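You operate a simulated robot arm through the tools that you are given. There is no shell and no other tool. Be economical: measure what you need, move in short steps, check, and stop when the job is done.

You are at the controls of a simulated robot arm. One attempt, no reset.

Task
Press the green pad into the orange square tray on the hand press.
Fine: pull the slide out to load it, push it in to press, and leave it pulled out.

The check looks at the end state, three seconds after you hand in, the way a careful person would. Anything else that was tipped, shoved, dropped, spilled or broken makes it a failure.

Robot
A 7-joint arm with a two-finger parallel gripper on a trunk, on a base that drives. Base frame: it is fixed to the floor where the robot stands at the start and does not move with it; the origin is under the middle of the robot, x ahead of it, y to its left, z up. Lengths are in m, angles in degrees, forces in N, time in s.
Its first joint turns from -166.0 to 166.0 degrees. Places, roughly: hand press slide [1.1, 0, 0.8]; orange square tray (8x8x3 cm) [1.1, 0, 0.8]. Payload 4.4 kg.
Tool frame: the origin (TCP) lies between the finger pads and is the grasp point; the fingertips stand 0.023 m ahead of it; z points along the fingers, y is the line along which they close. Largest opening 0.094 m; finger width 0.038, thickness 0.01; the body of the gripper, 0.054 by 0.096 m, starts 0.039 m behind the TCP.
Orientation is that of the tool frame in the base frame, as [roll, pitch, yaw] about the fixed x, y, z axes, in that order (R = Rz(yaw) Ry(pitch) Rx(roll)). With the fingers straight down and closing along the base's y, the tool's x points along the base's -x, its y along +y and its z along -z.

Tools
- The arm moves only by the tool drive_tool. Its argument "increments" is a list of rows, each an object of numbers (a shift or turn left out is 0, a gripper value left out holds the last): "rx", "ry", "rz": the turn, a rotation vector about the base's x, y, z in degrees; "x", "y", "z": the shift along the base's x, y, z in cm; "grip": the gripper command, from -1 (fully open) to 1 (shut), values between in proportion. In form: [{"rx": .., "ry": .., "rz": .., "x": .., "y": .., "z": .., "grip": ..}, ...]. A call has 1 to 20 rows; each row shifts and turns the commanded pose from where the row before left it. Each row takes 0.2 s and may step no farther than 0.05 m and 8.6 degrees from the row before; otherwise, or with a gripper value out of range, the whole call is refused. A pose out of reach is approached as far as the arm can. The call stops where the force on the tool passes 70 N (or 10 N more than at its start, if that is more) or the arm is blocked; 0.2 s more then pass. The fingers move at their own pace (about 0.108 m/s each) and stop on an object; they squeeze with about 27 N. The grip force told is the motor's: it shows also when the fingers shut on nothing. Time passes only in rows, and 0.2 s behind the last, so rows that do not move let the fingers close. The reply holds the time, the measured pose of the TCP, the force on the tool along the base axes, the opening and the grip force, in the units named above and with some noise, with the torque about the TCP (base axes, N m) and any sound that the robot's microphone picked up.
- Cameras (640 x 400 px; columns grow to the right, rows downward): "scene" is now at [0.1775, 0.1843, 1.4943]; the picture's right is [-0.55, -0.83, 0.00], its down [-0.27, 0.18, -0.95] and it looks along [0.79, -0.52, -0.33] (base axes); focal length 247 px, centre (320, 200). "wrist" rides on the gripper at [0.086, 0.016, -0.074] in the tool frame; the picture's right is [-0.18, 0.98, 0.00], its down [-0.58, -0.11, -0.81] and it looks along [-0.79, -0.15, 0.59] (tool axes); focal length 243 px, centre (320, 200). There is no depth. A picture from a camera that has moved, and an enlarged one, comes with that camera's place and axes in the base frame and with its lens.
- camera(camera): a new picture of that camera. It takes no simulated time.
- base_move(legs): drives the robot by 1 to 6 legs, each [ahead, left, turn to the left] in m, m and degrees, along the robot's own axes; the way and the turn of a leg run together, so that a leg with both is an arc; at most 1.5 m and 180 degrees a leg. The arm and the cameras ride along, it lands a little off, and it stops where it bumps. It gives what a move gives.
- turn_head(pan, tilt): turns the head with the scene camera to pan (to the left, within 120 degrees either way) and tilt (down, from -29 to 69), counted from straight ahead of the robot. It gives what a move gives.
- enlarge(camera, box): a new picture of the part [left, top, right, bottom] of that camera's present view, enlarged. It takes no simulated time.
- job_done(): hands the job in; it is judged then, once.

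Work in short steps. Places have to be worked out from the pictures, the camera data and where the tool is seen: move nearer, look again, correct. Check each grasp and each placing, and mend what went wrong. You have 120 turns and 82 pictures in all, those below and enlarged ones among them. Open the gripper and draw the arm clear of the work before you hand the job in, unless the task says otherwise; then end with one line.

The tools are called after "Request:" as a command line: name --argument value ..., lists and objects as JSON in quotes. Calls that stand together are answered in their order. drive_tool: Moves the arm, as the interface text tells. Its arguments: {"type":"object","properties":{"increments":{"type":"array","items":{"type":"object","properties":{"rx":{"type":"number"},"ry":{"type":"number"},"rz":{"type":"number"},"x":{"type":"number"},"y":{"type":"number"},"z":{"type":"number"},"grip":{"type":"number"}}}}},"required":["increments"]} The other tools are called the same way: base_move (legs) drives the base; turn_head (pan, tilt) turns the head that bears the scene camera; camera (camera) takes a picture; enlarge (camera, box) takes an enlarged picture of a part of a camera's view; job_done () hands the job in.

At the start:

```text
time_s: 0.0
position: [0.6141, -0.162, 1.4901]
orientation: [180.0, 0.1, -180.0]
ft_force: [0.3, -0.6, 0.7]
moment: [0.05, 0.0, 0.02]
gripper_width: 0.0939
finger_force: 0.1
robot x, y, heading: [0.0039, 0.0042, -0.3]
head pan, tilt: [-33.5, 19.0]
```

scene: 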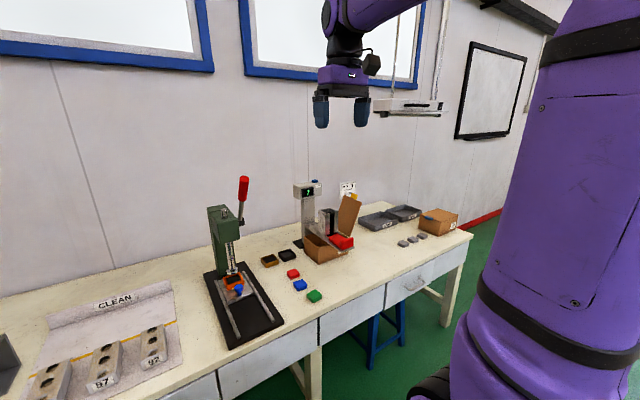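
wrist: 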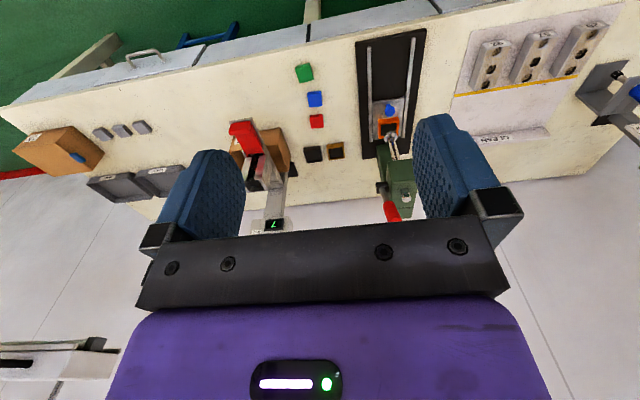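

I see a hand press with a slide carrying an orange tray, and loose pads (red, blue, green) on the bench. I take enlarged views of the press and pads.

Request:
enlarge --camera "scene" --box '[190, 170, 350, 350]'

Request:
enlarge --camera "wrist" --box '[280, 20, 440, 230]'

```text
2.22 times, centred on (270, 260) of scene
camera zoom: at [0.1775, 0.1843, 1.4943], right [-0.55, -0.83, 0.0], down [-0.27, 0.18, -0.95], along [0.79, -0.52, -0.33], focal length 549 px, centre (431, 67)
```

zoom: 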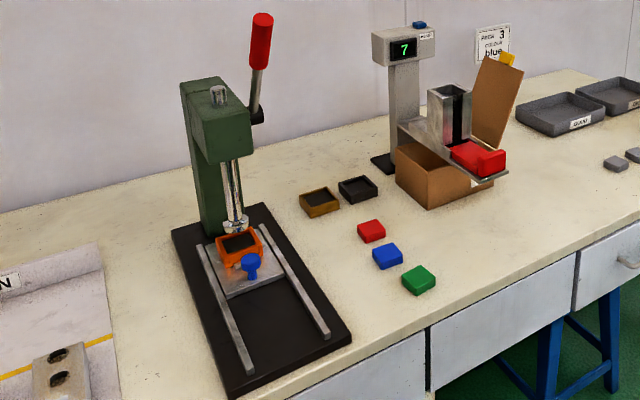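

```text
1.90 times, centred on (360, 125) of wrist
camera zoom: at [0.5274, -0.1463, 1.5646], right [0.18, 0.98, 0.0], down [0.58, -0.11, 0.81], along [0.79, -0.15, -0.59], focal length 462 px, centre (244, 343)
```

zoom: 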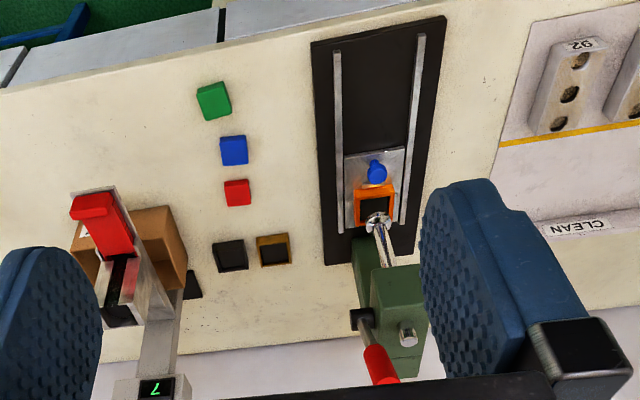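

The slide is in, under the ram. I estimate the green pad at about (0.90, -0.265, 0.77) and the knob at about (1.04, 0, 0.83). I drive 0.2 m forward so both are in reach.

Request:
base_move --legs '[[0.2, 0, 0]]'

Request:
turn_head --pan -10 --tilt 40

Request:
camera --camera "scene"

```text
time_s: 1.6
position: [0.8118, -0.1623, 1.4905]
orientation: [179.9, -0.1, 179.9]
ft_force: [0.3, -0.4, 0.0]
moment: [0.05, -0.01, 0.0]
gripper_width: 0.0941
finger_force: 0.1
robot x, y, heading: [0.1973, -0.0028, -0.1]
head pan, tilt: [-33.5, 19.0]
```

```text
time_s: 2.5
position: [0.8108, -0.1629, 1.492]
orientation: [180.0, 0.0, 179.9]
ft_force: [-0.4, -0.1, 0.1]
moment: [0.01, -0.02, -0.02]
gripper_width: 0.0939
finger_force: 0.0
robot x, y, heading: [0.1959, 0.0005, -0.1]
head pan, tilt: [-10.0, 40.0]
```

```text
77 pictures are left
camera scene: at [0.3817, 0.2201, 1.4613], right [-0.18, -0.98, 0.0], down [-0.63, 0.11, -0.77], along [0.75, -0.14, -0.64], focal length 247 px, centre (320, 200)
```

scene: 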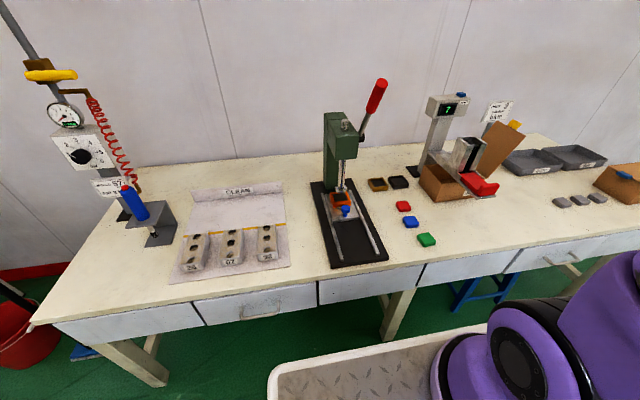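

The way is clear. I enlarge the press and pad area from here.

Request:
enlarge --camera "scene" --box '[300, 160, 380, 280]'

Request:
enlarge --camera "scene" --box '[300, 70, 450, 260]'

```text
3.33 times, centred on (340, 220) of scene
camera zoom: at [0.3817, 0.2201, 1.4613], right [-0.18, -0.98, 0.0], down [-0.63, 0.11, -0.77], along [0.75, -0.14, -0.64], focal length 824 px, centre (253, 133)
```

zoom: 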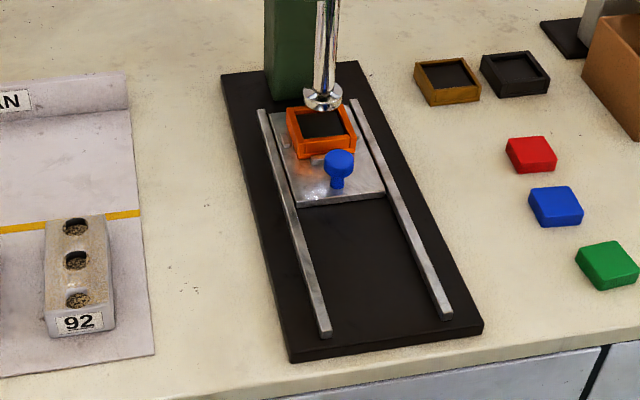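

```text
2.11 times, centred on (375, 165) of scene
camera zoom: at [0.3817, 0.2201, 1.4613], right [-0.18, -0.98, 0.0], down [-0.63, 0.11, -0.77], along [0.75, -0.14, -0.64], focal length 520 px, centre (204, 274)
```

zoom: 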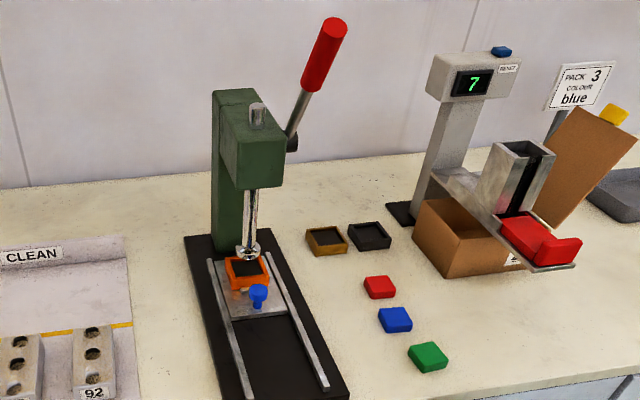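

Lever handle is near (1.0, -0.05, 1.25), above the knob, so I'll come at the knob from the robot's side with a tilt. First I go down to (0.83, -0.02, 1.0) to look with the wrist camera.

Request:
drive_tool --increments '[{"z": -5}, {"z": -5}, {"z": -5}, {"z": -5}, {"z": -5}, {"z": -5}, {"z": -5}, {"z": -5}, {"z": -5}, {"z": -4, "y": 2}, {"y": 4}, {"y": 4}, {"y": 4}, {"x": 2}]'

Request:
camera --camera "wrist"

Request:
camera --camera "scene"

```text
time_s: 5.5
position: [0.8305, -0.0212, 0.9989]
orientation: [180.0, 0.0, 179.9]
ft_force: [0.1, 0.4, 0.2]
moment: [0.0, -0.03, 0.0]
gripper_width: 0.0938
finger_force: 0.0
robot x, y, heading: [0.1961, -0.0015, 0.1]
head pan, tilt: [-10.0, 40.0]
```

```text
74 pictures are left
camera wrist: at [0.7445, -0.0066, 1.0741], right [0.19, 0.98, 0.0], down [0.58, -0.11, 0.81], along [0.79, -0.15, -0.59], focal length 243 px, centre (320, 200)
```

wrist: 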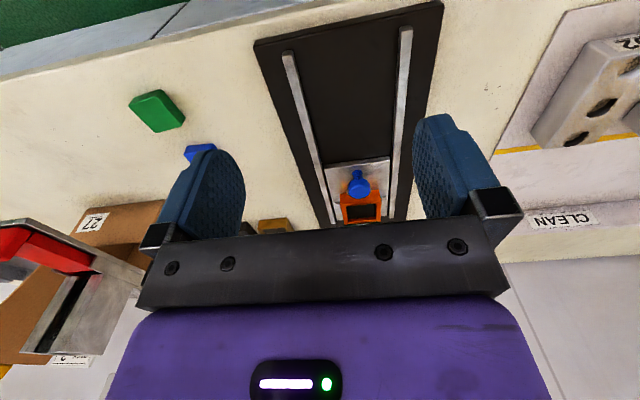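

```text
73 pictures are left
camera scene: at [0.3815, 0.2202, 1.4613], right [-0.18, -0.98, 0.0], down [-0.63, 0.11, -0.77], along [0.75, -0.13, -0.64], focal length 247 px, centre (320, 200)
```

scene: 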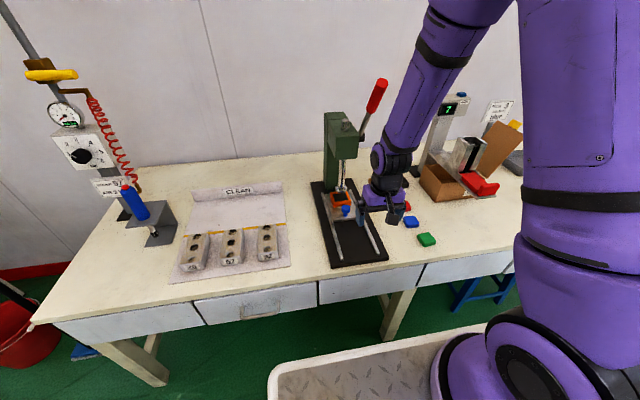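

Triangulating gives the knob head near (1.038, -0.003, 0.834). I tilt the tool 40° forward and come to about 10 cm before it.

Request:
drive_tool --increments '[{"ry": -8, "x": 1, "z": -2}, {"ry": -8, "x": 2, "z": -2, "y": 0.8}, {"ry": -8, "x": 2, "z": -2, "y": 1}, {"ry": -8, "x": 2, "z": -2}, {"ry": -8, "x": 2, "z": -2}]'

Request:
camera --camera "wrist"

Request:
enlarge --camera "scene" --box '[300, 120, 440, 260]'

```text
time_s: 6.7
position: [0.9223, -0.0065, 0.8996]
orientation: [179.8, 40.1, 179.8]
ft_force: [-0.4, 0.2, -0.1]
moment: [0.01, -0.01, -0.02]
gripper_width: 0.0941
finger_force: 0.1
robot x, y, heading: [0.2003, -0.0014, -0.1]
head pan, tilt: [-10.0, 40.0]
```

```text
72 pictures are left
camera wrist: at [0.8073, 0.0101, 0.9013], right [0.14, 0.98, 0.12], down [-0.08, -0.11, 0.99], along [0.99, -0.15, 0.06], focal length 243 px, centre (320, 200)
```

wrist: 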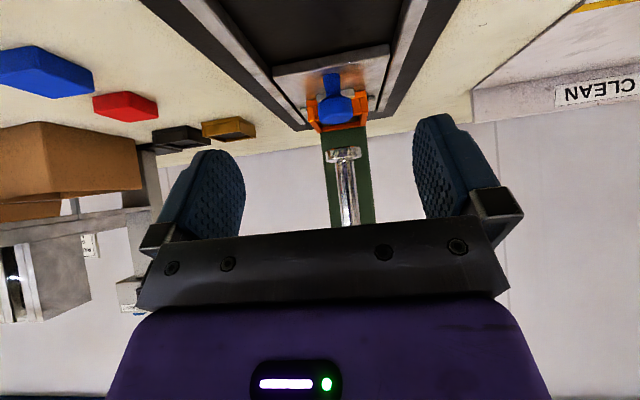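

```text
2.86 times, centred on (370, 190) of scene
camera zoom: at [0.3812, 0.2202, 1.4613], right [-0.18, -0.98, 0.0], down [-0.63, 0.11, -0.77], along [0.75, -0.13, -0.64], focal length 706 px, centre (177, 229)
```

zoom: 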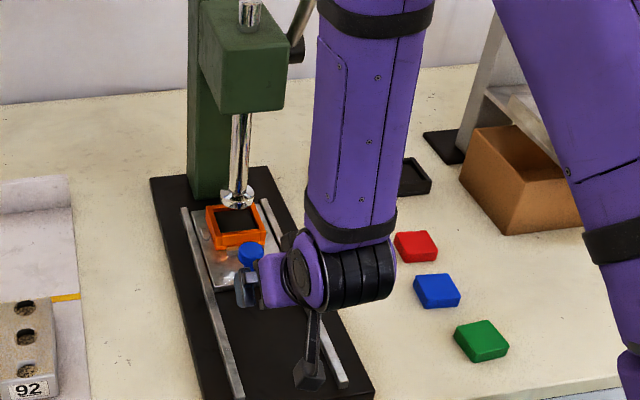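

Knob head confirmed at about (1.037, -0.001, 0.834). I advance halfway and check that the forearm stays clear of the lever.

Request:
drive_tool --increments '[{"x": 3, "z": -1.5, "y": 0.5}, {"x": 3, "z": -2}]'

Request:
camera --camera "scene"

Request:
camera --camera "wrist"

```text
time_s: 7.2
position: [0.983, -0.0009, 0.8659]
orientation: [179.9, 40.0, 179.8]
ft_force: [0.0, 0.8, 1.3]
moment: [-0.03, 0.02, -0.02]
gripper_width: 0.0938
finger_force: 0.1
robot x, y, heading: [0.1978, -0.0026, -0.3]
head pan, tilt: [-10.0, 40.0]
```

```text
70 pictures are left
camera scene: at [0.3813, 0.2203, 1.4613], right [-0.18, -0.98, 0.0], down [-0.63, 0.11, -0.77], along [0.75, -0.13, -0.64], focal length 247 px, centre (320, 200)
```

scene: 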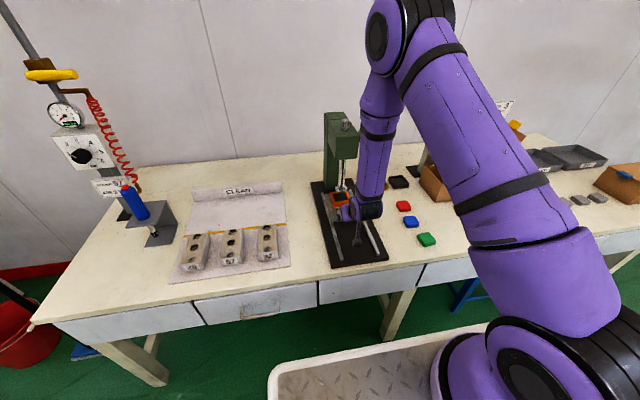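

```text
69 pictures are left
camera wrist: at [0.869, 0.0151, 0.8667], right [0.14, 0.98, 0.12], down [-0.07, -0.11, 0.99], along [0.99, -0.15, 0.06], focal length 243 px, centre (320, 200)
```

wrist: 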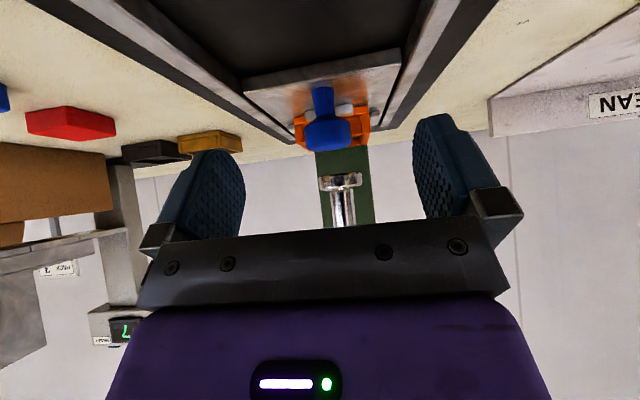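

The elbow folds forward near the lever, so this route is risky. I retract, then shift the base 0.25 m to the left so the arm reaches the slide from the lever's free side.

Request:
drive_tool --increments '[{"x": -4, "z": 2.5}, {"x": -4, "z": 2.5}, {"x": -4, "z": 2}, {"x": -4, "z": 2}, {"x": -3, "z": 2}]'

Request:
base_move --legs '[[0, 0.25, 0]]'

Request:
camera --camera "scene"

```text
time_s: 8.4
position: [0.8616, 0.0176, 0.9627]
orientation: [179.9, 39.9, 179.8]
ft_force: [0.7, -0.6, -0.4]
moment: [0.03, 0.0, 0.04]
gripper_width: 0.0938
finger_force: 0.0
out of reach, approached as far as the arm can: row 4, 5
robot x, y, heading: [0.2011, -0.0012, 0.1]
head pan, tilt: [-10.0, 40.0]
```

```text
time_s: 10.3
position: [0.8624, 0.2688, 0.9621]
orientation: [179.9, 39.9, 179.8]
ft_force: [0.1, -0.3, -0.2]
moment: [-0.03, -0.01, -0.01]
gripper_width: 0.0938
finger_force: 0.1
robot x, y, heading: [0.1952, 0.2519, -0.0]
head pan, tilt: [-10.0, 40.0]
```

```text
68 pictures are left
camera scene: at [0.3824, 0.4712, 1.4612], right [-0.18, -0.98, 0.0], down [-0.63, 0.11, -0.77], along [0.75, -0.13, -0.64], focal length 247 px, centre (320, 200)
```

scene: 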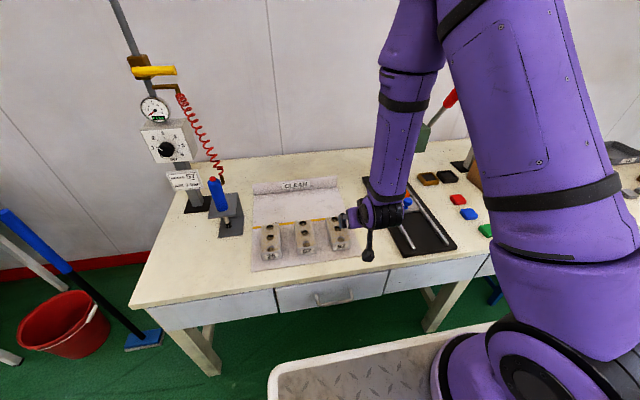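

The elbow stands forward because the target is too near for a tilted tool. I back the base up 0.12 m, then approach the knob in steps.

Request:
base_move --legs '[[-0.12, 0, 0]]'

Request:
drive_tool --increments '[{"x": 4, "y": -4}, {"x": 4, "y": -4}, {"x": 3, "y": -4}, {"x": 3, "y": -4}, {"x": 3, "y": -4}, {"x": 3, "y": -4}, {"x": 0, "y": -3}]'

Request:
camera --camera "scene"

```text
time_s: 11.5
position: [0.7452, 0.2694, 0.9626]
orientation: [-180.0, 40.0, 179.8]
ft_force: [0.3, 0.3, -0.3]
moment: [0.01, -0.01, -0.01]
gripper_width: 0.0939
finger_force: 0.0
robot x, y, heading: [0.0818, 0.2462, -0.2]
head pan, tilt: [-10.0, 40.0]
```

```text
refused: row 1 steps farther than a row can; nothing moved
```

```text
67 pictures are left
camera scene: at [0.2643, 0.4714, 1.4612], right [-0.18, -0.98, 0.0], down [-0.63, 0.11, -0.77], along [0.75, -0.13, -0.64], focal length 247 px, centre (320, 200)
```

scene: 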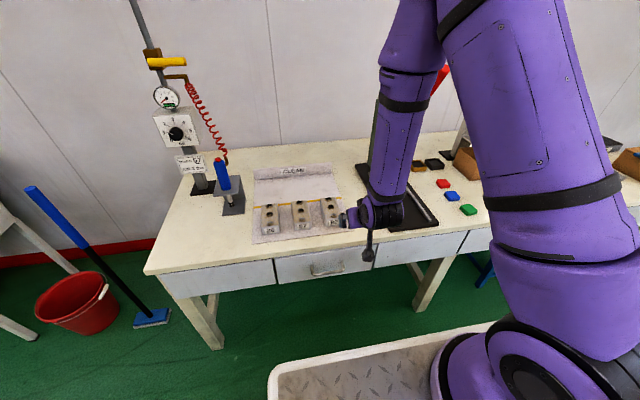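

Steps were too long. I repeat with shorter ones, to about (0.92, 0, 0.96).

Request:
drive_tool --increments '[{"x": 2, "y": -3}, {"x": 2, "y": -3}, {"x": 2, "y": -3}, {"x": 2, "y": -3}, {"x": 2, "y": -3}, {"x": 2, "y": -3}, {"x": 2, "y": -3}, {"x": 2, "y": -3}, {"x": 2, "y": -3}]'

Request:
camera --camera "scene"

Request:
camera --camera "wrist"

```text
time_s: 13.5
position: [0.924, -0.0004, 0.9629]
orientation: [179.8, 40.0, 179.9]
ft_force: [0.0, 0.9, 0.5]
moment: [-0.03, 0.03, -0.01]
gripper_width: 0.0939
finger_force: 0.0
robot x, y, heading: [0.0786, 0.2483, 0.0]
head pan, tilt: [-10.0, 40.0]
```

```text
66 pictures are left
camera scene: at [0.2641, 0.472, 1.4612], right [-0.18, -0.98, 0.0], down [-0.63, 0.11, -0.77], along [0.75, -0.13, -0.64], focal length 247 px, centre (320, 200)
```

scene: 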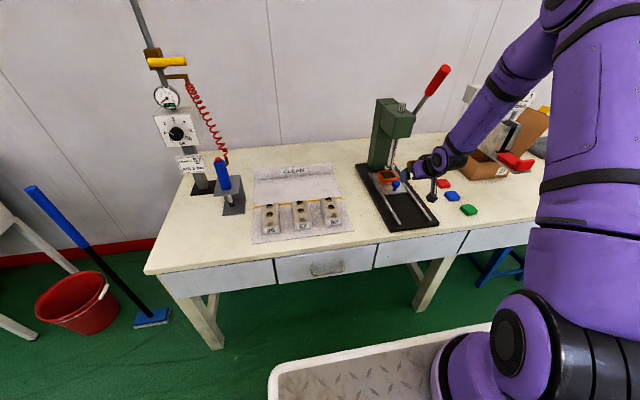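

```text
65 pictures are left
camera wrist: at [0.8101, 0.0141, 0.9642], right [0.14, 0.98, 0.12], down [-0.07, -0.11, 0.99], along [0.99, -0.15, 0.06], focal length 243 px, centre (320, 200)
```

wrist: 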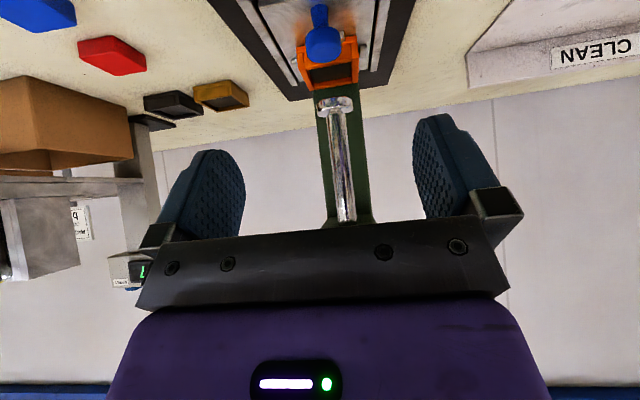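

The lever is clear now. I move to the knob in steps, still open.

Request:
drive_tool --increments '[{"x": 2, "z": -3}, {"x": 2, "z": -3}, {"x": 2, "z": -3}, {"x": 2, "z": -1}]'

Request:
camera --camera "wrist"

Request:
enlarge --camera "scene" --box '[340, 60, 500, 240]'

```text
time_s: 14.5
position: [1.0022, -0.0013, 0.8624]
orientation: [179.9, 39.9, 179.8]
ft_force: [-1.0, -0.2, 0.8]
moment: [0.01, 0.03, -0.01]
gripper_width: 0.0942
finger_force: 0.2
robot x, y, heading: [0.0814, 0.2529, -0.1]
head pan, tilt: [-10.0, 40.0]
```

```text
64 pictures are left
camera wrist: at [0.8877, 0.0148, 0.8644], right [0.14, 0.98, 0.12], down [-0.07, -0.11, 0.99], along [0.99, -0.15, 0.06], focal length 243 px, centre (320, 200)
```

wrist: 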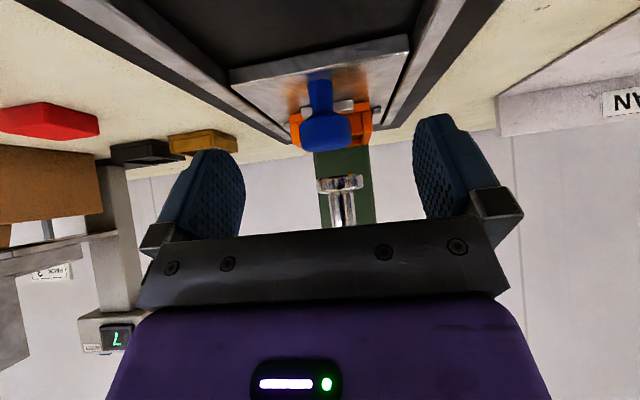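

```text
2.22 times, centred on (420, 150) of scene
camera zoom: at [0.264, 0.4714, 1.4613], right [-0.18, -0.98, 0.0], down [-0.63, 0.11, -0.77], along [0.75, -0.13, -0.64], focal length 549 px, centre (98, 311)
```

zoom: 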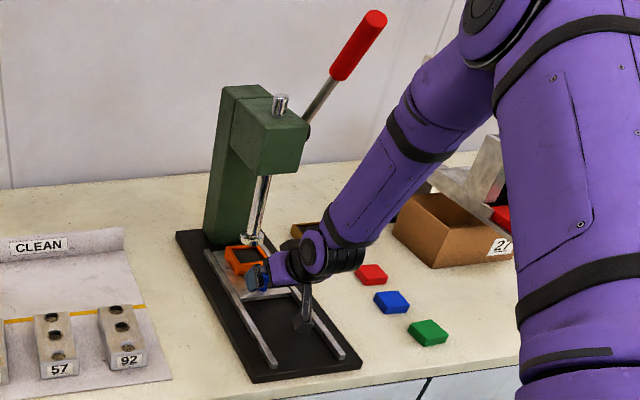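

Knob centre about (1.04, 0, 0.831). I go in around it and close.

Request:
drive_tool --increments '[{"x": 2, "z": -1}, {"x": 1.6, "z": -1}, {"grip": 1}, {"grip": 1}, {"grip": 1}, {"grip": 1}]'

Request:
camera --camera "wrist"

```text
time_s: 15.9
position: [1.0386, 0.0009, 0.8419]
orientation: [179.8, 40.1, 179.8]
ft_force: [2.3, 3.5, -0.7]
moment: [0.04, -0.07, 0.14]
gripper_width: 0.0335
finger_force: 44.8
robot x, y, heading: [0.0795, 0.2506, -0.3]
head pan, tilt: [-10.0, 40.0]
```

```text
62 pictures are left
camera wrist: at [0.9244, 0.0151, 0.8437], right [0.14, 0.98, 0.12], down [-0.07, -0.11, 0.99], along [0.99, -0.15, 0.06], focal length 243 px, centre (320, 200)
```

wrist: 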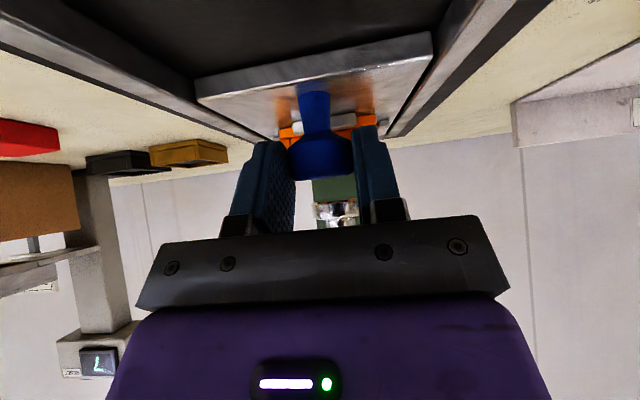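

The knob is held (opening 33 mm). I pull the slide out along -x.

Request:
drive_tool --increments '[{"x": -2}, {"x": -2}, {"x": -2}, {"x": -2}, {"x": -2}]'

Request:
camera --camera "scene"

```text
time_s: 17.1
position: [0.9393, -0.0012, 0.8442]
orientation: [179.8, 40.1, 179.9]
ft_force: [0.2, 12.9, 17.5]
moment: [0.33, 0.41, 0.19]
gripper_width: 0.0334
finger_force: 45.0
robot x, y, heading: [0.077, 0.2514, -0.1]
head pan, tilt: [-10.0, 40.0]
```

```text
61 pictures are left
camera scene: at [0.2637, 0.4722, 1.4612], right [-0.18, -0.98, 0.0], down [-0.63, 0.11, -0.77], along [0.75, -0.13, -0.64], focal length 247 px, centre (320, 200)
```

scene: 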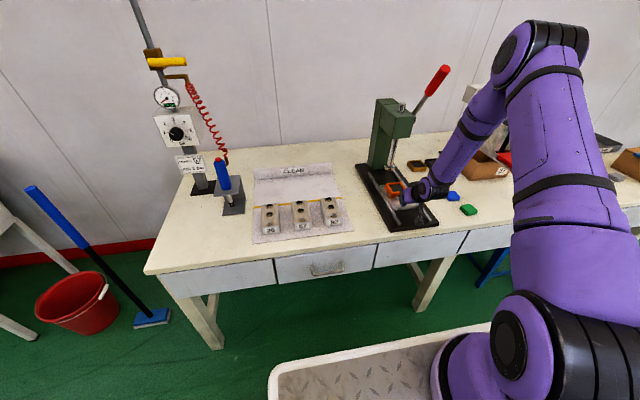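

The slide moves. I ease z slightly and continue pulling toward its stop.

Request:
drive_tool --increments '[{"x": -1.5, "z": -0.2, "y": -0.1}, {"x": -1.5}, {"x": -1}]'

Request:
enlarge --camera "scene" --box '[340, 80, 490, 240]'

```text
time_s: 17.9
position: [0.9009, -0.0009, 0.8406]
orientation: [179.9, 40.0, 179.8]
ft_force: [2.0, 21.1, 32.2]
moment: [0.44, -0.47, 0.23]
gripper_width: 0.0336
finger_force: 45.2
robot x, y, heading: [0.0795, 0.2498, -0.4]
head pan, tilt: [-10.0, 40.0]
```

```text
2.50 times, centred on (415, 160) of scene
camera zoom: at [0.2631, 0.4726, 1.4612], right [-0.18, -0.98, 0.0], down [-0.63, 0.11, -0.77], along [0.75, -0.14, -0.64], focal length 618 px, centre (82, 300)
```

zoom: 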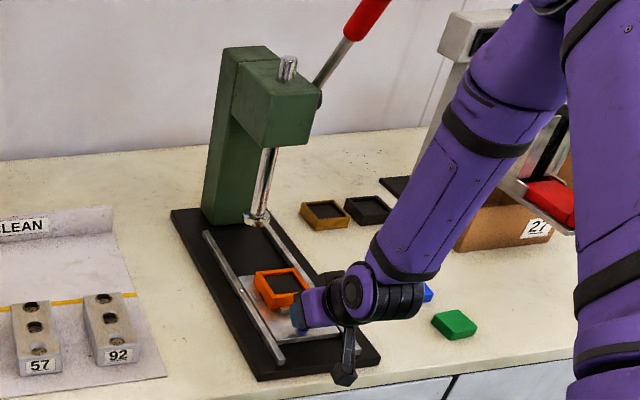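

The side and downward loads rose, so I correct them (up 0.3, left 0.3) and pull gently on to find the stop.

Request:
drive_tool --increments '[{"z": 0.3, "y": 0.3}, {"x": -0.7}, {"x": -0.7}, {"x": -0.7}]'

```text
time_s: 18.9
position: [0.8771, -0.0005, 0.8419]
orientation: [179.9, 39.7, 179.6]
ft_force: [-1.0, 0.0, -32.8]
moment: [0.0, 0.66, 0.02]
gripper_width: 0.0336
finger_force: 45.1
robot x, y, heading: [0.0782, 0.2465, 0.0]
head pan, tilt: [-10.0, 40.0]
```

Still no stop felt along x; I relax z by 0.15 and go on in small steps.

Request:
drive_tool --increments '[{"z": -0.15}, {"x": -0.7}, {"x": -0.7}, {"x": -0.7}]'

Request:
enlarge --camera "scene" --box '[340, 100, 480, 240]'

```text
time_s: 19.9
position: [0.8591, -0.0012, 0.8424]
orientation: [179.9, 40.0, 179.7]
ft_force: [1.5, -6.9, -16.6]
moment: [-0.09, -0.3, -0.19]
gripper_width: 0.0335
finger_force: 45.0
robot x, y, heading: [0.0818, 0.2471, -0.4]
head pan, tilt: [-10.0, 40.0]
```

```text
2.86 times, centred on (410, 170) of scene
camera zoom: at [0.265, 0.4709, 1.4612], right [-0.18, -0.98, 0.0], down [-0.63, 0.11, -0.77], along [0.75, -0.13, -0.64], focal length 706 px, centre (63, 286)
```

zoom: 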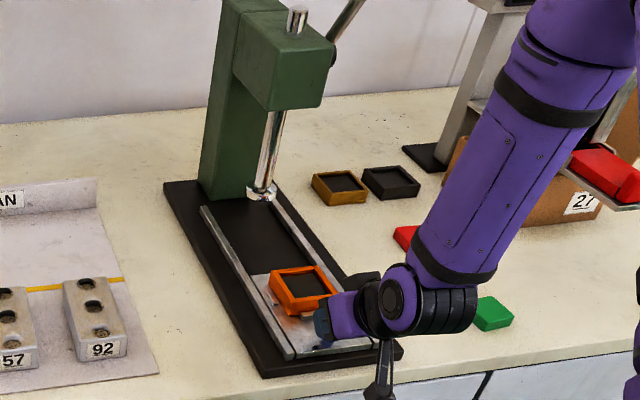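

The slide front is about flush with the rail ends. One more small tug to see whether there is a stop.

Request:
drive_tool --increments '[{"x": -0.5, "z": -0.1}, {"x": -0.5}, {}]'

```text
time_s: 20.7
position: [0.8494, -0.0008, 0.8432]
orientation: [179.9, 40.0, 179.9]
ft_force: [-0.9, -6.6, 6.5]
moment: [-0.1, -1.07, -0.13]
gripper_width: 0.0333
finger_force: 45.2
robot x, y, heading: [0.0805, 0.2493, -0.2]
head pan, tilt: [-10.0, 40.0]
```

I check whether the slide really followed the last centimetre.

Request:
enlarge --camera "scene" --box '[370, 150, 460, 240]'

Request:
camera --camera "wrist"

```text
4.44 times, centred on (415, 195) of scene
camera zoom: at [0.264, 0.4712, 1.4613], right [-0.18, -0.98, 0.0], down [-0.63, 0.11, -0.77], along [0.75, -0.13, -0.64], focal length 1098 px, centre (-102, 222)
```

zoom: 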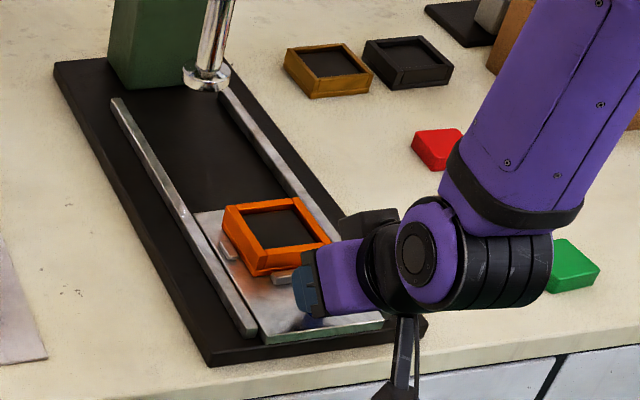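

```text
57 pictures are left
camera wrist: at [0.7343, 0.0152, 0.843], right [0.14, 0.98, 0.12], down [-0.07, -0.11, 0.99], along [0.99, -0.15, 0.06], focal length 243 px, centre (320, 200)
```

wrist: 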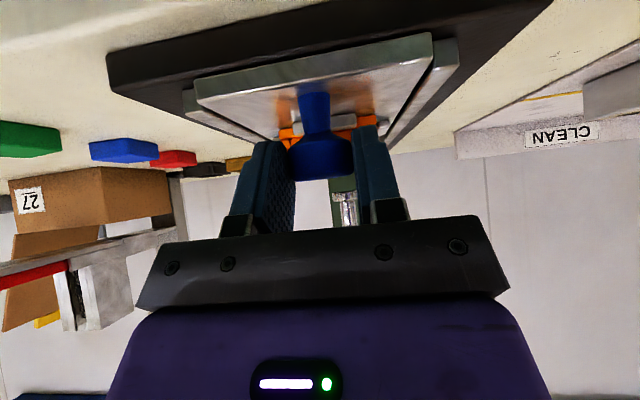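

The slide is out past the rail ends. I release the knob and back off along the tool axis.

Request:
drive_tool --increments '[{"grip": -1}, {"grip": -1}, {"grip": -1}, {"x": -1, "z": 2}, {"x": -1, "z": 4}, {"z": 4}, {"z": 4}, {"z": 4}]'

Request:
camera --camera "scene"

```text
time_s: 22.5
position: [0.8303, 0.0028, 1.0206]
orientation: [179.9, 39.9, 180.0]
ft_force: [1.0, -0.4, -0.4]
moment: [0.01, 0.02, 0.02]
gripper_width: 0.0939
finger_force: 0.0
robot x, y, heading: [0.0808, 0.2512, 0.1]
head pan, tilt: [-10.0, 40.0]
```

```text
56 pictures are left
camera scene: at [0.2649, 0.4713, 1.4612], right [-0.18, -0.98, 0.0], down [-0.63, 0.11, -0.77], along [0.75, -0.13, -0.64], focal length 247 px, centre (320, 200)
```

scene: 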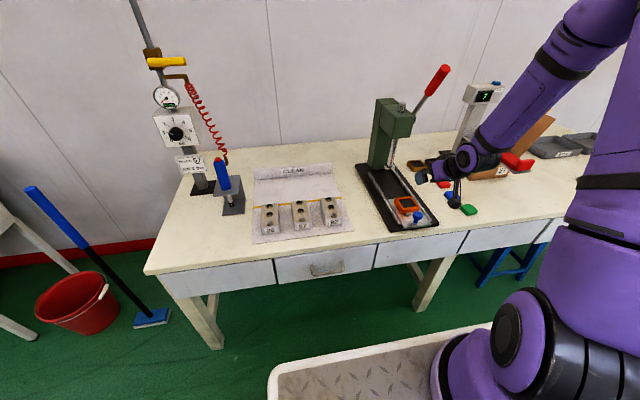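

Slide stays out. I set the tool upright again and drive the base 0.25 m back right, so pad and tray are both in easy reach.

Request:
drive_tool --increments '[{"ry": 8, "z": 1}, {"ry": 8, "z": 1}, {"ry": 8, "z": 1}, {"ry": 8, "z": 1}, {"ry": 7.9, "z": 1}]'

Request:
base_move --legs '[[0, -0.25, 0]]'

Request:
camera --camera "wrist"

Request:
camera --camera "scene"

```text
time_s: 23.7
position: [0.8275, 0.0011, 1.0707]
orientation: [-180.0, -0.1, 179.9]
ft_force: [-0.9, 0.5, 0.9]
moment: [0.05, -0.01, 0.02]
gripper_width: 0.0943
finger_force: 0.0
robot x, y, heading: [0.0777, 0.2495, -0.3]
head pan, tilt: [-10.0, 40.0]
```

```text
time_s: 25.5
position: [0.8286, -0.2436, 1.0707]
orientation: [-180.0, 0.2, 179.8]
ft_force: [-0.6, 0.0, 0.2]
moment: [-0.03, 0.0, 0.0]
gripper_width: 0.0941
finger_force: 0.1
robot x, y, heading: [0.0792, 0.0036, -0.0]
head pan, tilt: [-10.0, 40.0]
```

```text
55 pictures are left
camera wrist: at [0.7419, -0.2282, 1.1446], right [0.19, 0.98, 0.0], down [0.58, -0.11, 0.81], along [0.79, -0.15, -0.59], focal length 243 px, centre (320, 200)
```

wrist: 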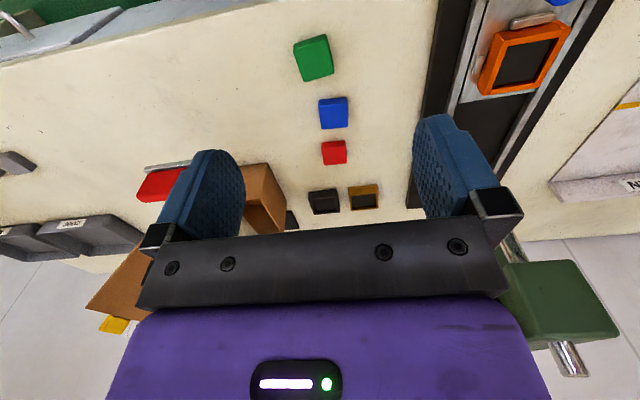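

```text
54 pictures are left
camera scene: at [0.2637, 0.2265, 1.4612], right [-0.17, -0.98, 0.0], down [-0.63, 0.11, -0.77], along [0.75, -0.13, -0.64], focal length 247 px, centre (320, 200)
```

scene: 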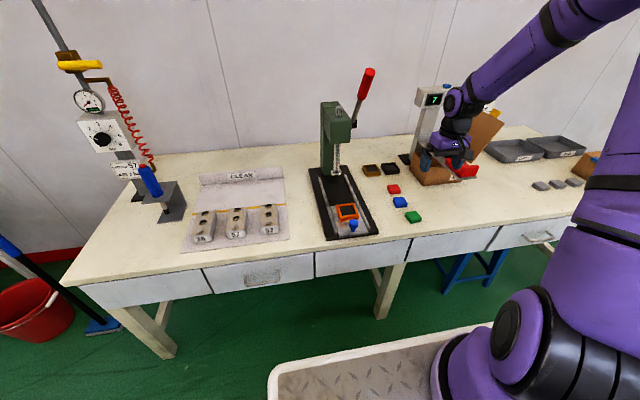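

I enlarge the wrist view to measure the pad's and the tray's place, yaw and size.

Request:
enlarge --camera "wrist" --box '[270, 10, 360, 110]'

Request:
enlarge --camera "wrist" --box '[450, 0, 600, 110]'

```text
4.00 times, centred on (315, 60) of wrist
camera zoom: at [0.7419, -0.2282, 1.1446], right [0.19, 0.98, 0.0], down [0.58, -0.11, 0.81], along [0.79, -0.15, -0.59], focal length 970 px, centre (340, 760)
```

zoom: 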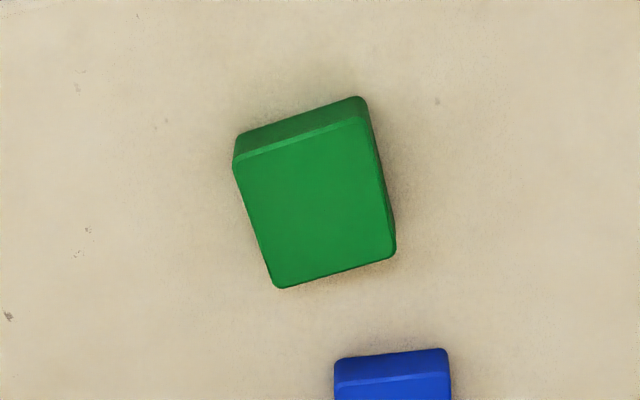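

```text
3.64 times, centred on (525, 55) of wrist
camera zoom: at [0.7419, -0.2282, 1.1446], right [0.19, 0.98, 0.0], down [0.58, -0.11, 0.81], along [0.79, -0.15, -0.59], focal length 882 px, centre (-426, 727)
```

zoom: 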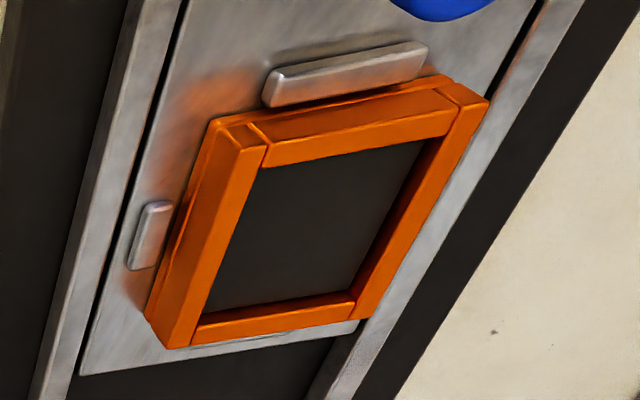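

I take an enlarged scene view of the pad and the tray to fix their heights.

Request:
enlarge --camera "scene" --box '[310, 180, 430, 250]'

```text
5.33 times, centred on (370, 215) of scene
camera zoom: at [0.2637, 0.2265, 1.4612], right [-0.17, -0.98, 0.0], down [-0.63, 0.11, -0.77], along [0.75, -0.13, -0.64], focal length 1318 px, centre (53, 120)
```

zoom: 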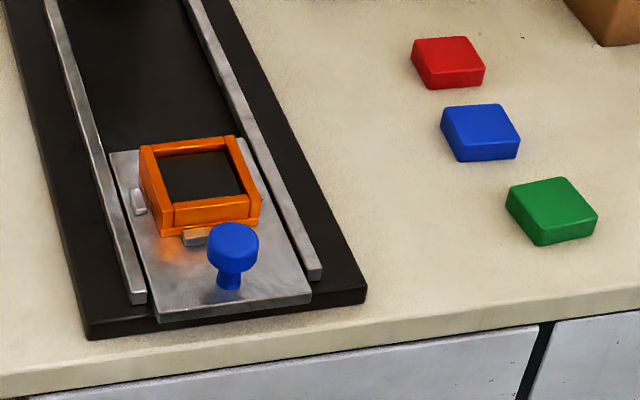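

Pad top is near z 0.775, centre (0.902, -0.266), yaw about +5°. I go above it and look.

Request:
drive_tool --increments '[{"x": 3, "y": -1, "z": -3, "rz": 4.8}, {"x": 2.4, "y": -1.2, "z": -4}, {"x": 2, "z": -4}, {"z": -4}, {"z": -4}, {"z": -3}]'

Request:
camera --camera "wrist"

Request:
enlarge --camera "scene" --box '[340, 130, 460, 240]'

```text
time_s: 26.9
position: [0.9029, -0.2669, 0.8503]
orientation: [180.0, 0.1, -175.2]
ft_force: [-0.2, 0.4, 0.8]
moment: [0.0, -0.03, 0.02]
gripper_width: 0.0938
finger_force: 0.1
robot x, y, heading: [0.0787, 0.0044, -0.2]
head pan, tilt: [-10.0, 40.0]
```

```text
50 pictures are left
camera wrist: at [0.8145, -0.259, 0.9247], right [0.1, 0.99, 0.0], down [0.59, -0.06, 0.81], along [0.8, -0.08, -0.59], focal length 243 px, centre (320, 200)
```

wrist: 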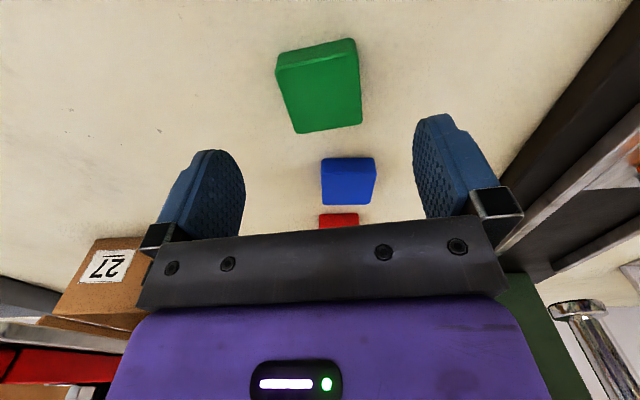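

```text
3.64 times, centred on (400, 185) of scene
camera zoom: at [0.2634, 0.2266, 1.4613], right [-0.17, -0.98, 0.0], down [-0.63, 0.11, -0.77], along [0.75, -0.13, -0.64], focal length 899 px, centre (29, 254)
```

zoom: 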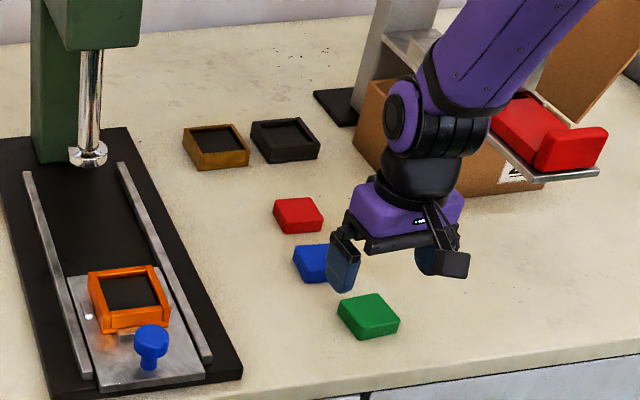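

Pad lies between the fingers in y. I lower to z 0.805 and look again.

Request:
drive_tool --increments '[{"z": -2.5}, {"z": -2}]'

Request:
camera --camera "wrist"

Request:
enlarge --camera "scene" --box '[360, 160, 450, 240]'

```text
time_s: 27.5
position: [0.9046, -0.2663, 0.8059]
orientation: [-180.0, 0.1, -175.4]
ft_force: [-0.3, 0.4, 0.2]
moment: [0.01, -0.02, 0.03]
gripper_width: 0.0942
finger_force: 0.1
robot x, y, heading: [0.0799, 0.0102, -0.4]
head pan, tilt: [-10.0, 40.0]
```

```text
48 pictures are left
camera wrist: at [0.8152, -0.2587, 0.879], right [0.1, 0.99, 0.0], down [0.59, -0.06, 0.81], along [0.8, -0.08, -0.59], focal length 243 px, centre (320, 200)
```

wrist: 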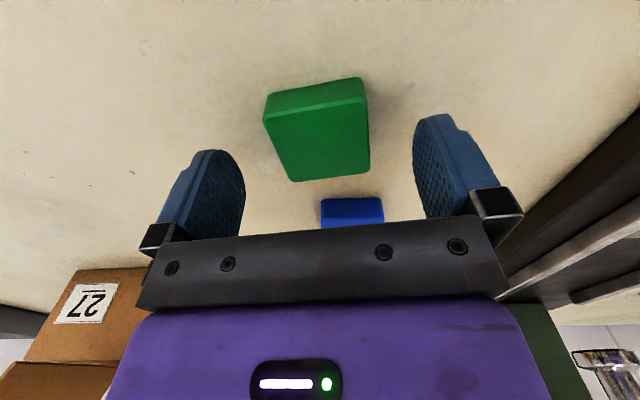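

```text
5.00 times, centred on (405, 200) of scene
camera zoom: at [0.2635, 0.2265, 1.4613], right [-0.17, -0.98, 0.0], down [-0.63, 0.11, -0.77], along [0.75, -0.13, -0.64], focal length 1236 px, centre (-105, 200)
```

zoom: 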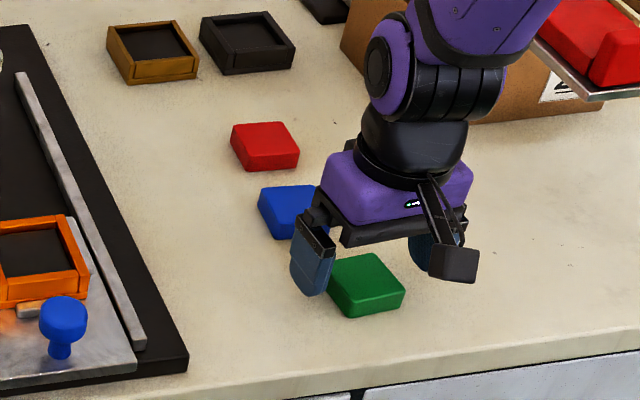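

Pad centre (0.9017, -0.2657), top z 0.780, yaw ~5.8°. I correct, lower to z 0.793 and grasp the upper part so the fingers stay above the tray rim later.

Request:
drive_tool --increments '[{"x": -0.25, "rz": 1, "z": -1.3}, {}, {"grip": 1}, {"grip": 1}, {"grip": 1}, {"grip": 1}]'

Request:
camera --camera "wrist"

```text
time_s: 28.9
position: [0.8996, -0.2657, 0.7912]
orientation: [180.0, 0.1, -174.3]
ft_force: [0.1, 0.5, 0.3]
moment: [-0.02, 0.01, 0.0]
gripper_width: 0.0478
finger_force: 27.5
robot x, y, heading: [0.0795, 0.0084, -0.1]
head pan, tilt: [-10.0, 40.0]
```

```text
46 pictures are left
camera wrist: at [0.8122, -0.2597, 0.8658], right [0.09, 1.0, 0.0], down [0.59, -0.05, 0.81], along [0.8, -0.07, -0.59], focal length 243 px, centre (320, 200)
```

wrist: 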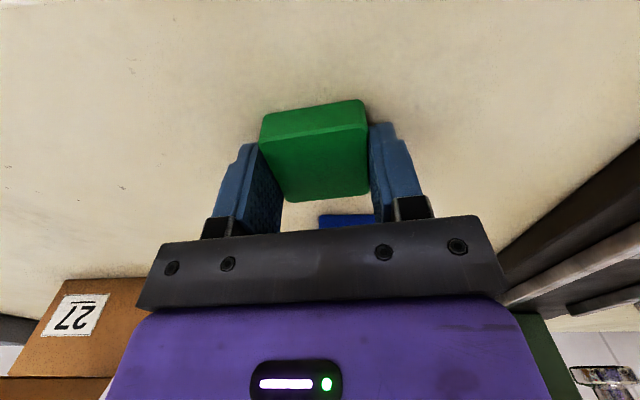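

Held at 47.8 mm. I lift straight up and check.

Request:
drive_tool --increments '[{"z": 2}, {"z": 4}, {"z": 5}, {"z": 5}, {"x": -2, "y": 4}, {"x": -2, "y": 4}, {"x": -2, "y": 4}, {"x": -2, "y": 4}, {"y": 4}]'

Request:
camera --camera "wrist"

```text
time_s: 30.9
position: [0.8199, -0.068, 0.9535]
orientation: [-180.0, 0.1, -174.4]
ft_force: [-1.3, -1.4, -0.7]
moment: [0.07, 0.02, 0.03]
gripper_width: 0.0476
finger_force: 27.1
robot x, y, heading: [0.0843, 0.0049, -0.2]
head pan, tilt: [-10.0, 40.0]
```

```text
45 pictures are left
camera wrist: at [0.7326, -0.0612, 1.0282], right [0.09, 1.0, 0.0], down [0.59, -0.05, 0.81], along [0.8, -0.07, -0.59], focal length 243 px, centre (320, 200)
```

wrist: 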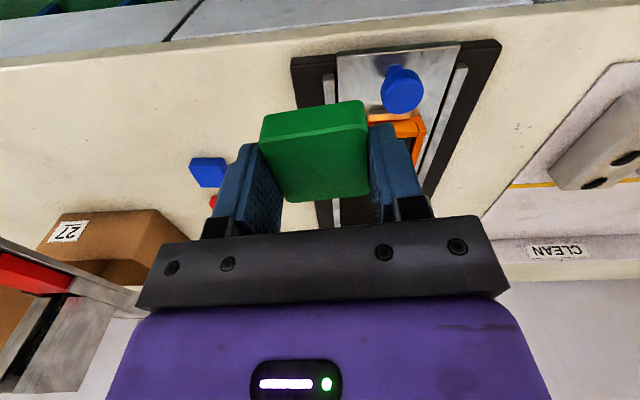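

Pad is secure. I move further forward and up so the wrist camera looks steeply onto the tray.

Request:
drive_tool --increments '[{"x": 3, "z": 2, "rz": -5.6}, {"x": 3, "z": 2}, {"x": 3, "y": 1.5}, {"x": 3, "y": 1.5}]'

Request:
camera --camera "wrist"

Request:
camera --camera "scene"

```text
time_s: 31.9
position: [0.9395, -0.0358, 0.9926]
orientation: [-179.9, 0.0, -179.9]
ft_force: [0.1, 0.6, 0.5]
moment: [0.06, 0.02, 0.01]
gripper_width: 0.0475
finger_force: 27.1
robot x, y, heading: [0.0828, 0.0048, -0.2]
head pan, tilt: [-10.0, 40.0]
```

```text
44 pictures are left
camera wrist: at [0.853, -0.0202, 1.067], right [0.18, 0.98, 0.0], down [0.58, -0.11, 0.81], along [0.79, -0.15, -0.59], focal length 243 px, centre (320, 200)
```

wrist: 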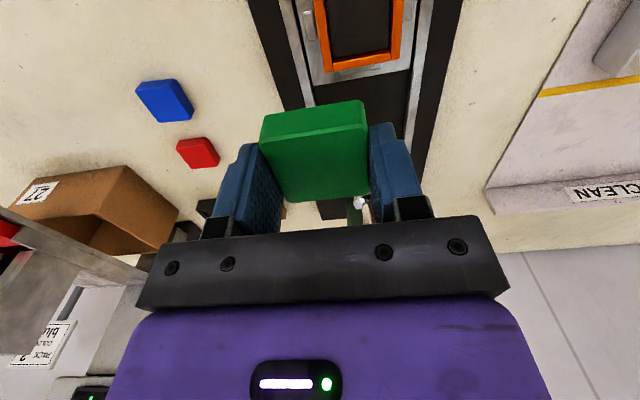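

```text
43 pictures are left
camera scene: at [0.2635, 0.2263, 1.4613], right [-0.18, -0.98, 0.0], down [-0.63, 0.11, -0.77], along [0.75, -0.13, -0.64], focal length 247 px, centre (320, 200)
```

scene: 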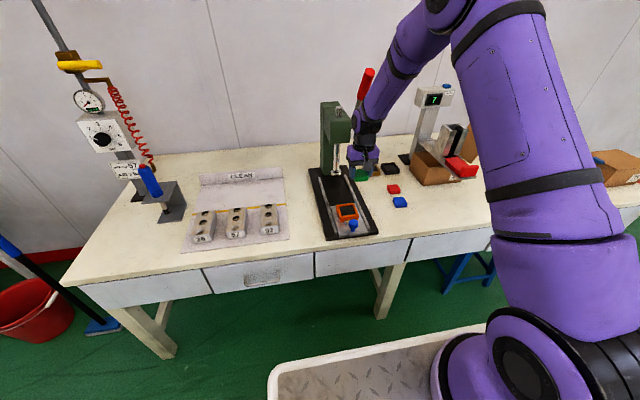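

A bit too far, and the wrist is near the lever. I back off 5 cm in x and look at the tray.

Request:
drive_tool --increments '[{"x": -3}, {"x": -2.5}]'

Request:
enlarge --camera "wrist" --box '[280, 0, 440, 110]'

```text
time_s: 32.5
position: [0.8848, -0.0362, 0.9931]
orientation: [-180.0, 0.1, -180.0]
ft_force: [0.1, 0.5, -0.5]
moment: [0.0, 0.02, 0.0]
gripper_width: 0.0475
finger_force: 26.8
robot x, y, heading: [0.0806, 0.0024, -0.2]
head pan, tilt: [-10.0, 40.0]
```

```text
3.64 times, centred on (360, 55) of wrist
camera zoom: at [0.7983, -0.0212, 1.0669], right [0.18, 0.98, 0.0], down [0.58, -0.11, 0.81], along [0.79, -0.15, -0.59], focal length 882 px, centre (174, 727)
```

zoom: 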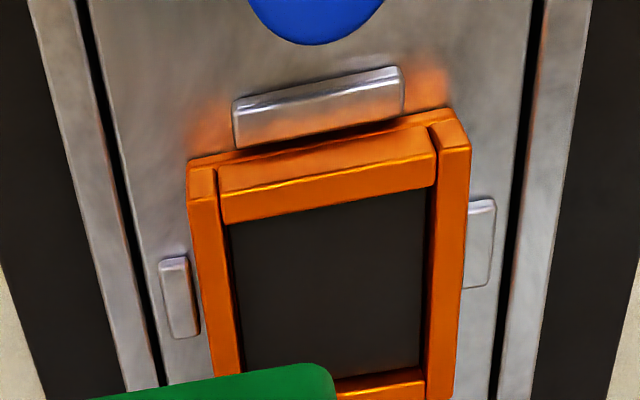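

The tray's height is uncertain (0.797–0.816), which affects its x. I take a second, lower view to get the scale.

Request:
drive_tool --increments '[{"x": -2, "z": -4}, {"x": -2, "z": -4}]'

Request:
enlarge --camera "wrist" --box '[280, 0, 480, 130]'

Request:
enlarge --camera "scene" --box '[320, 180, 390, 250]'

```text
time_s: 33.1
position: [0.842, -0.038, 0.913]
orientation: [-180.0, 0.0, -179.9]
ft_force: [0.0, 0.1, -0.1]
moment: [-0.05, 0.01, 0.01]
gripper_width: 0.0475
finger_force: 27.1
robot x, y, heading: [0.0779, 0.0054, -0.2]
head pan, tilt: [-10.0, 40.0]
```

```text
3.08 times, centred on (380, 65) of wrist
camera zoom: at [0.7556, -0.022, 0.9872], right [0.18, 0.98, 0.0], down [0.58, -0.11, 0.81], along [0.79, -0.15, -0.59], focal length 746 px, centre (135, 615)
```

zoom: 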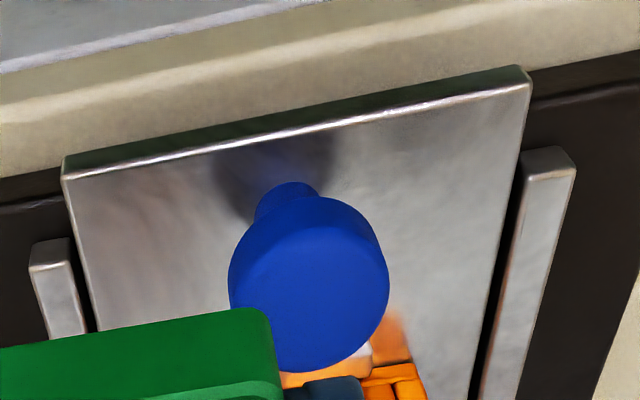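

```text
5.71 times, centred on (355, 215) of scene
camera zoom: at [0.2635, 0.2265, 1.4613], right [-0.17, -0.98, 0.0], down [-0.63, 0.11, -0.77], along [0.75, -0.13, -0.64], focal length 1412 px, centre (120, 114)
```

zoom: 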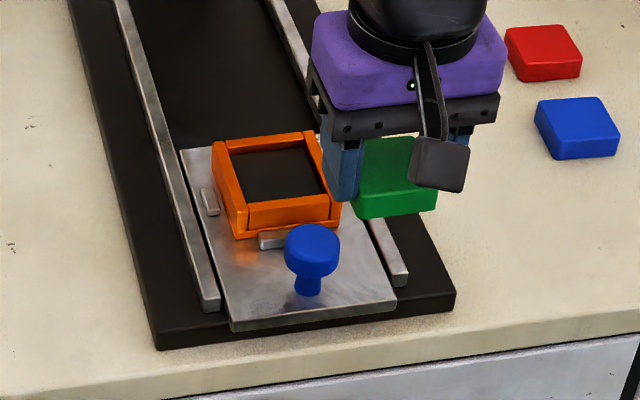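

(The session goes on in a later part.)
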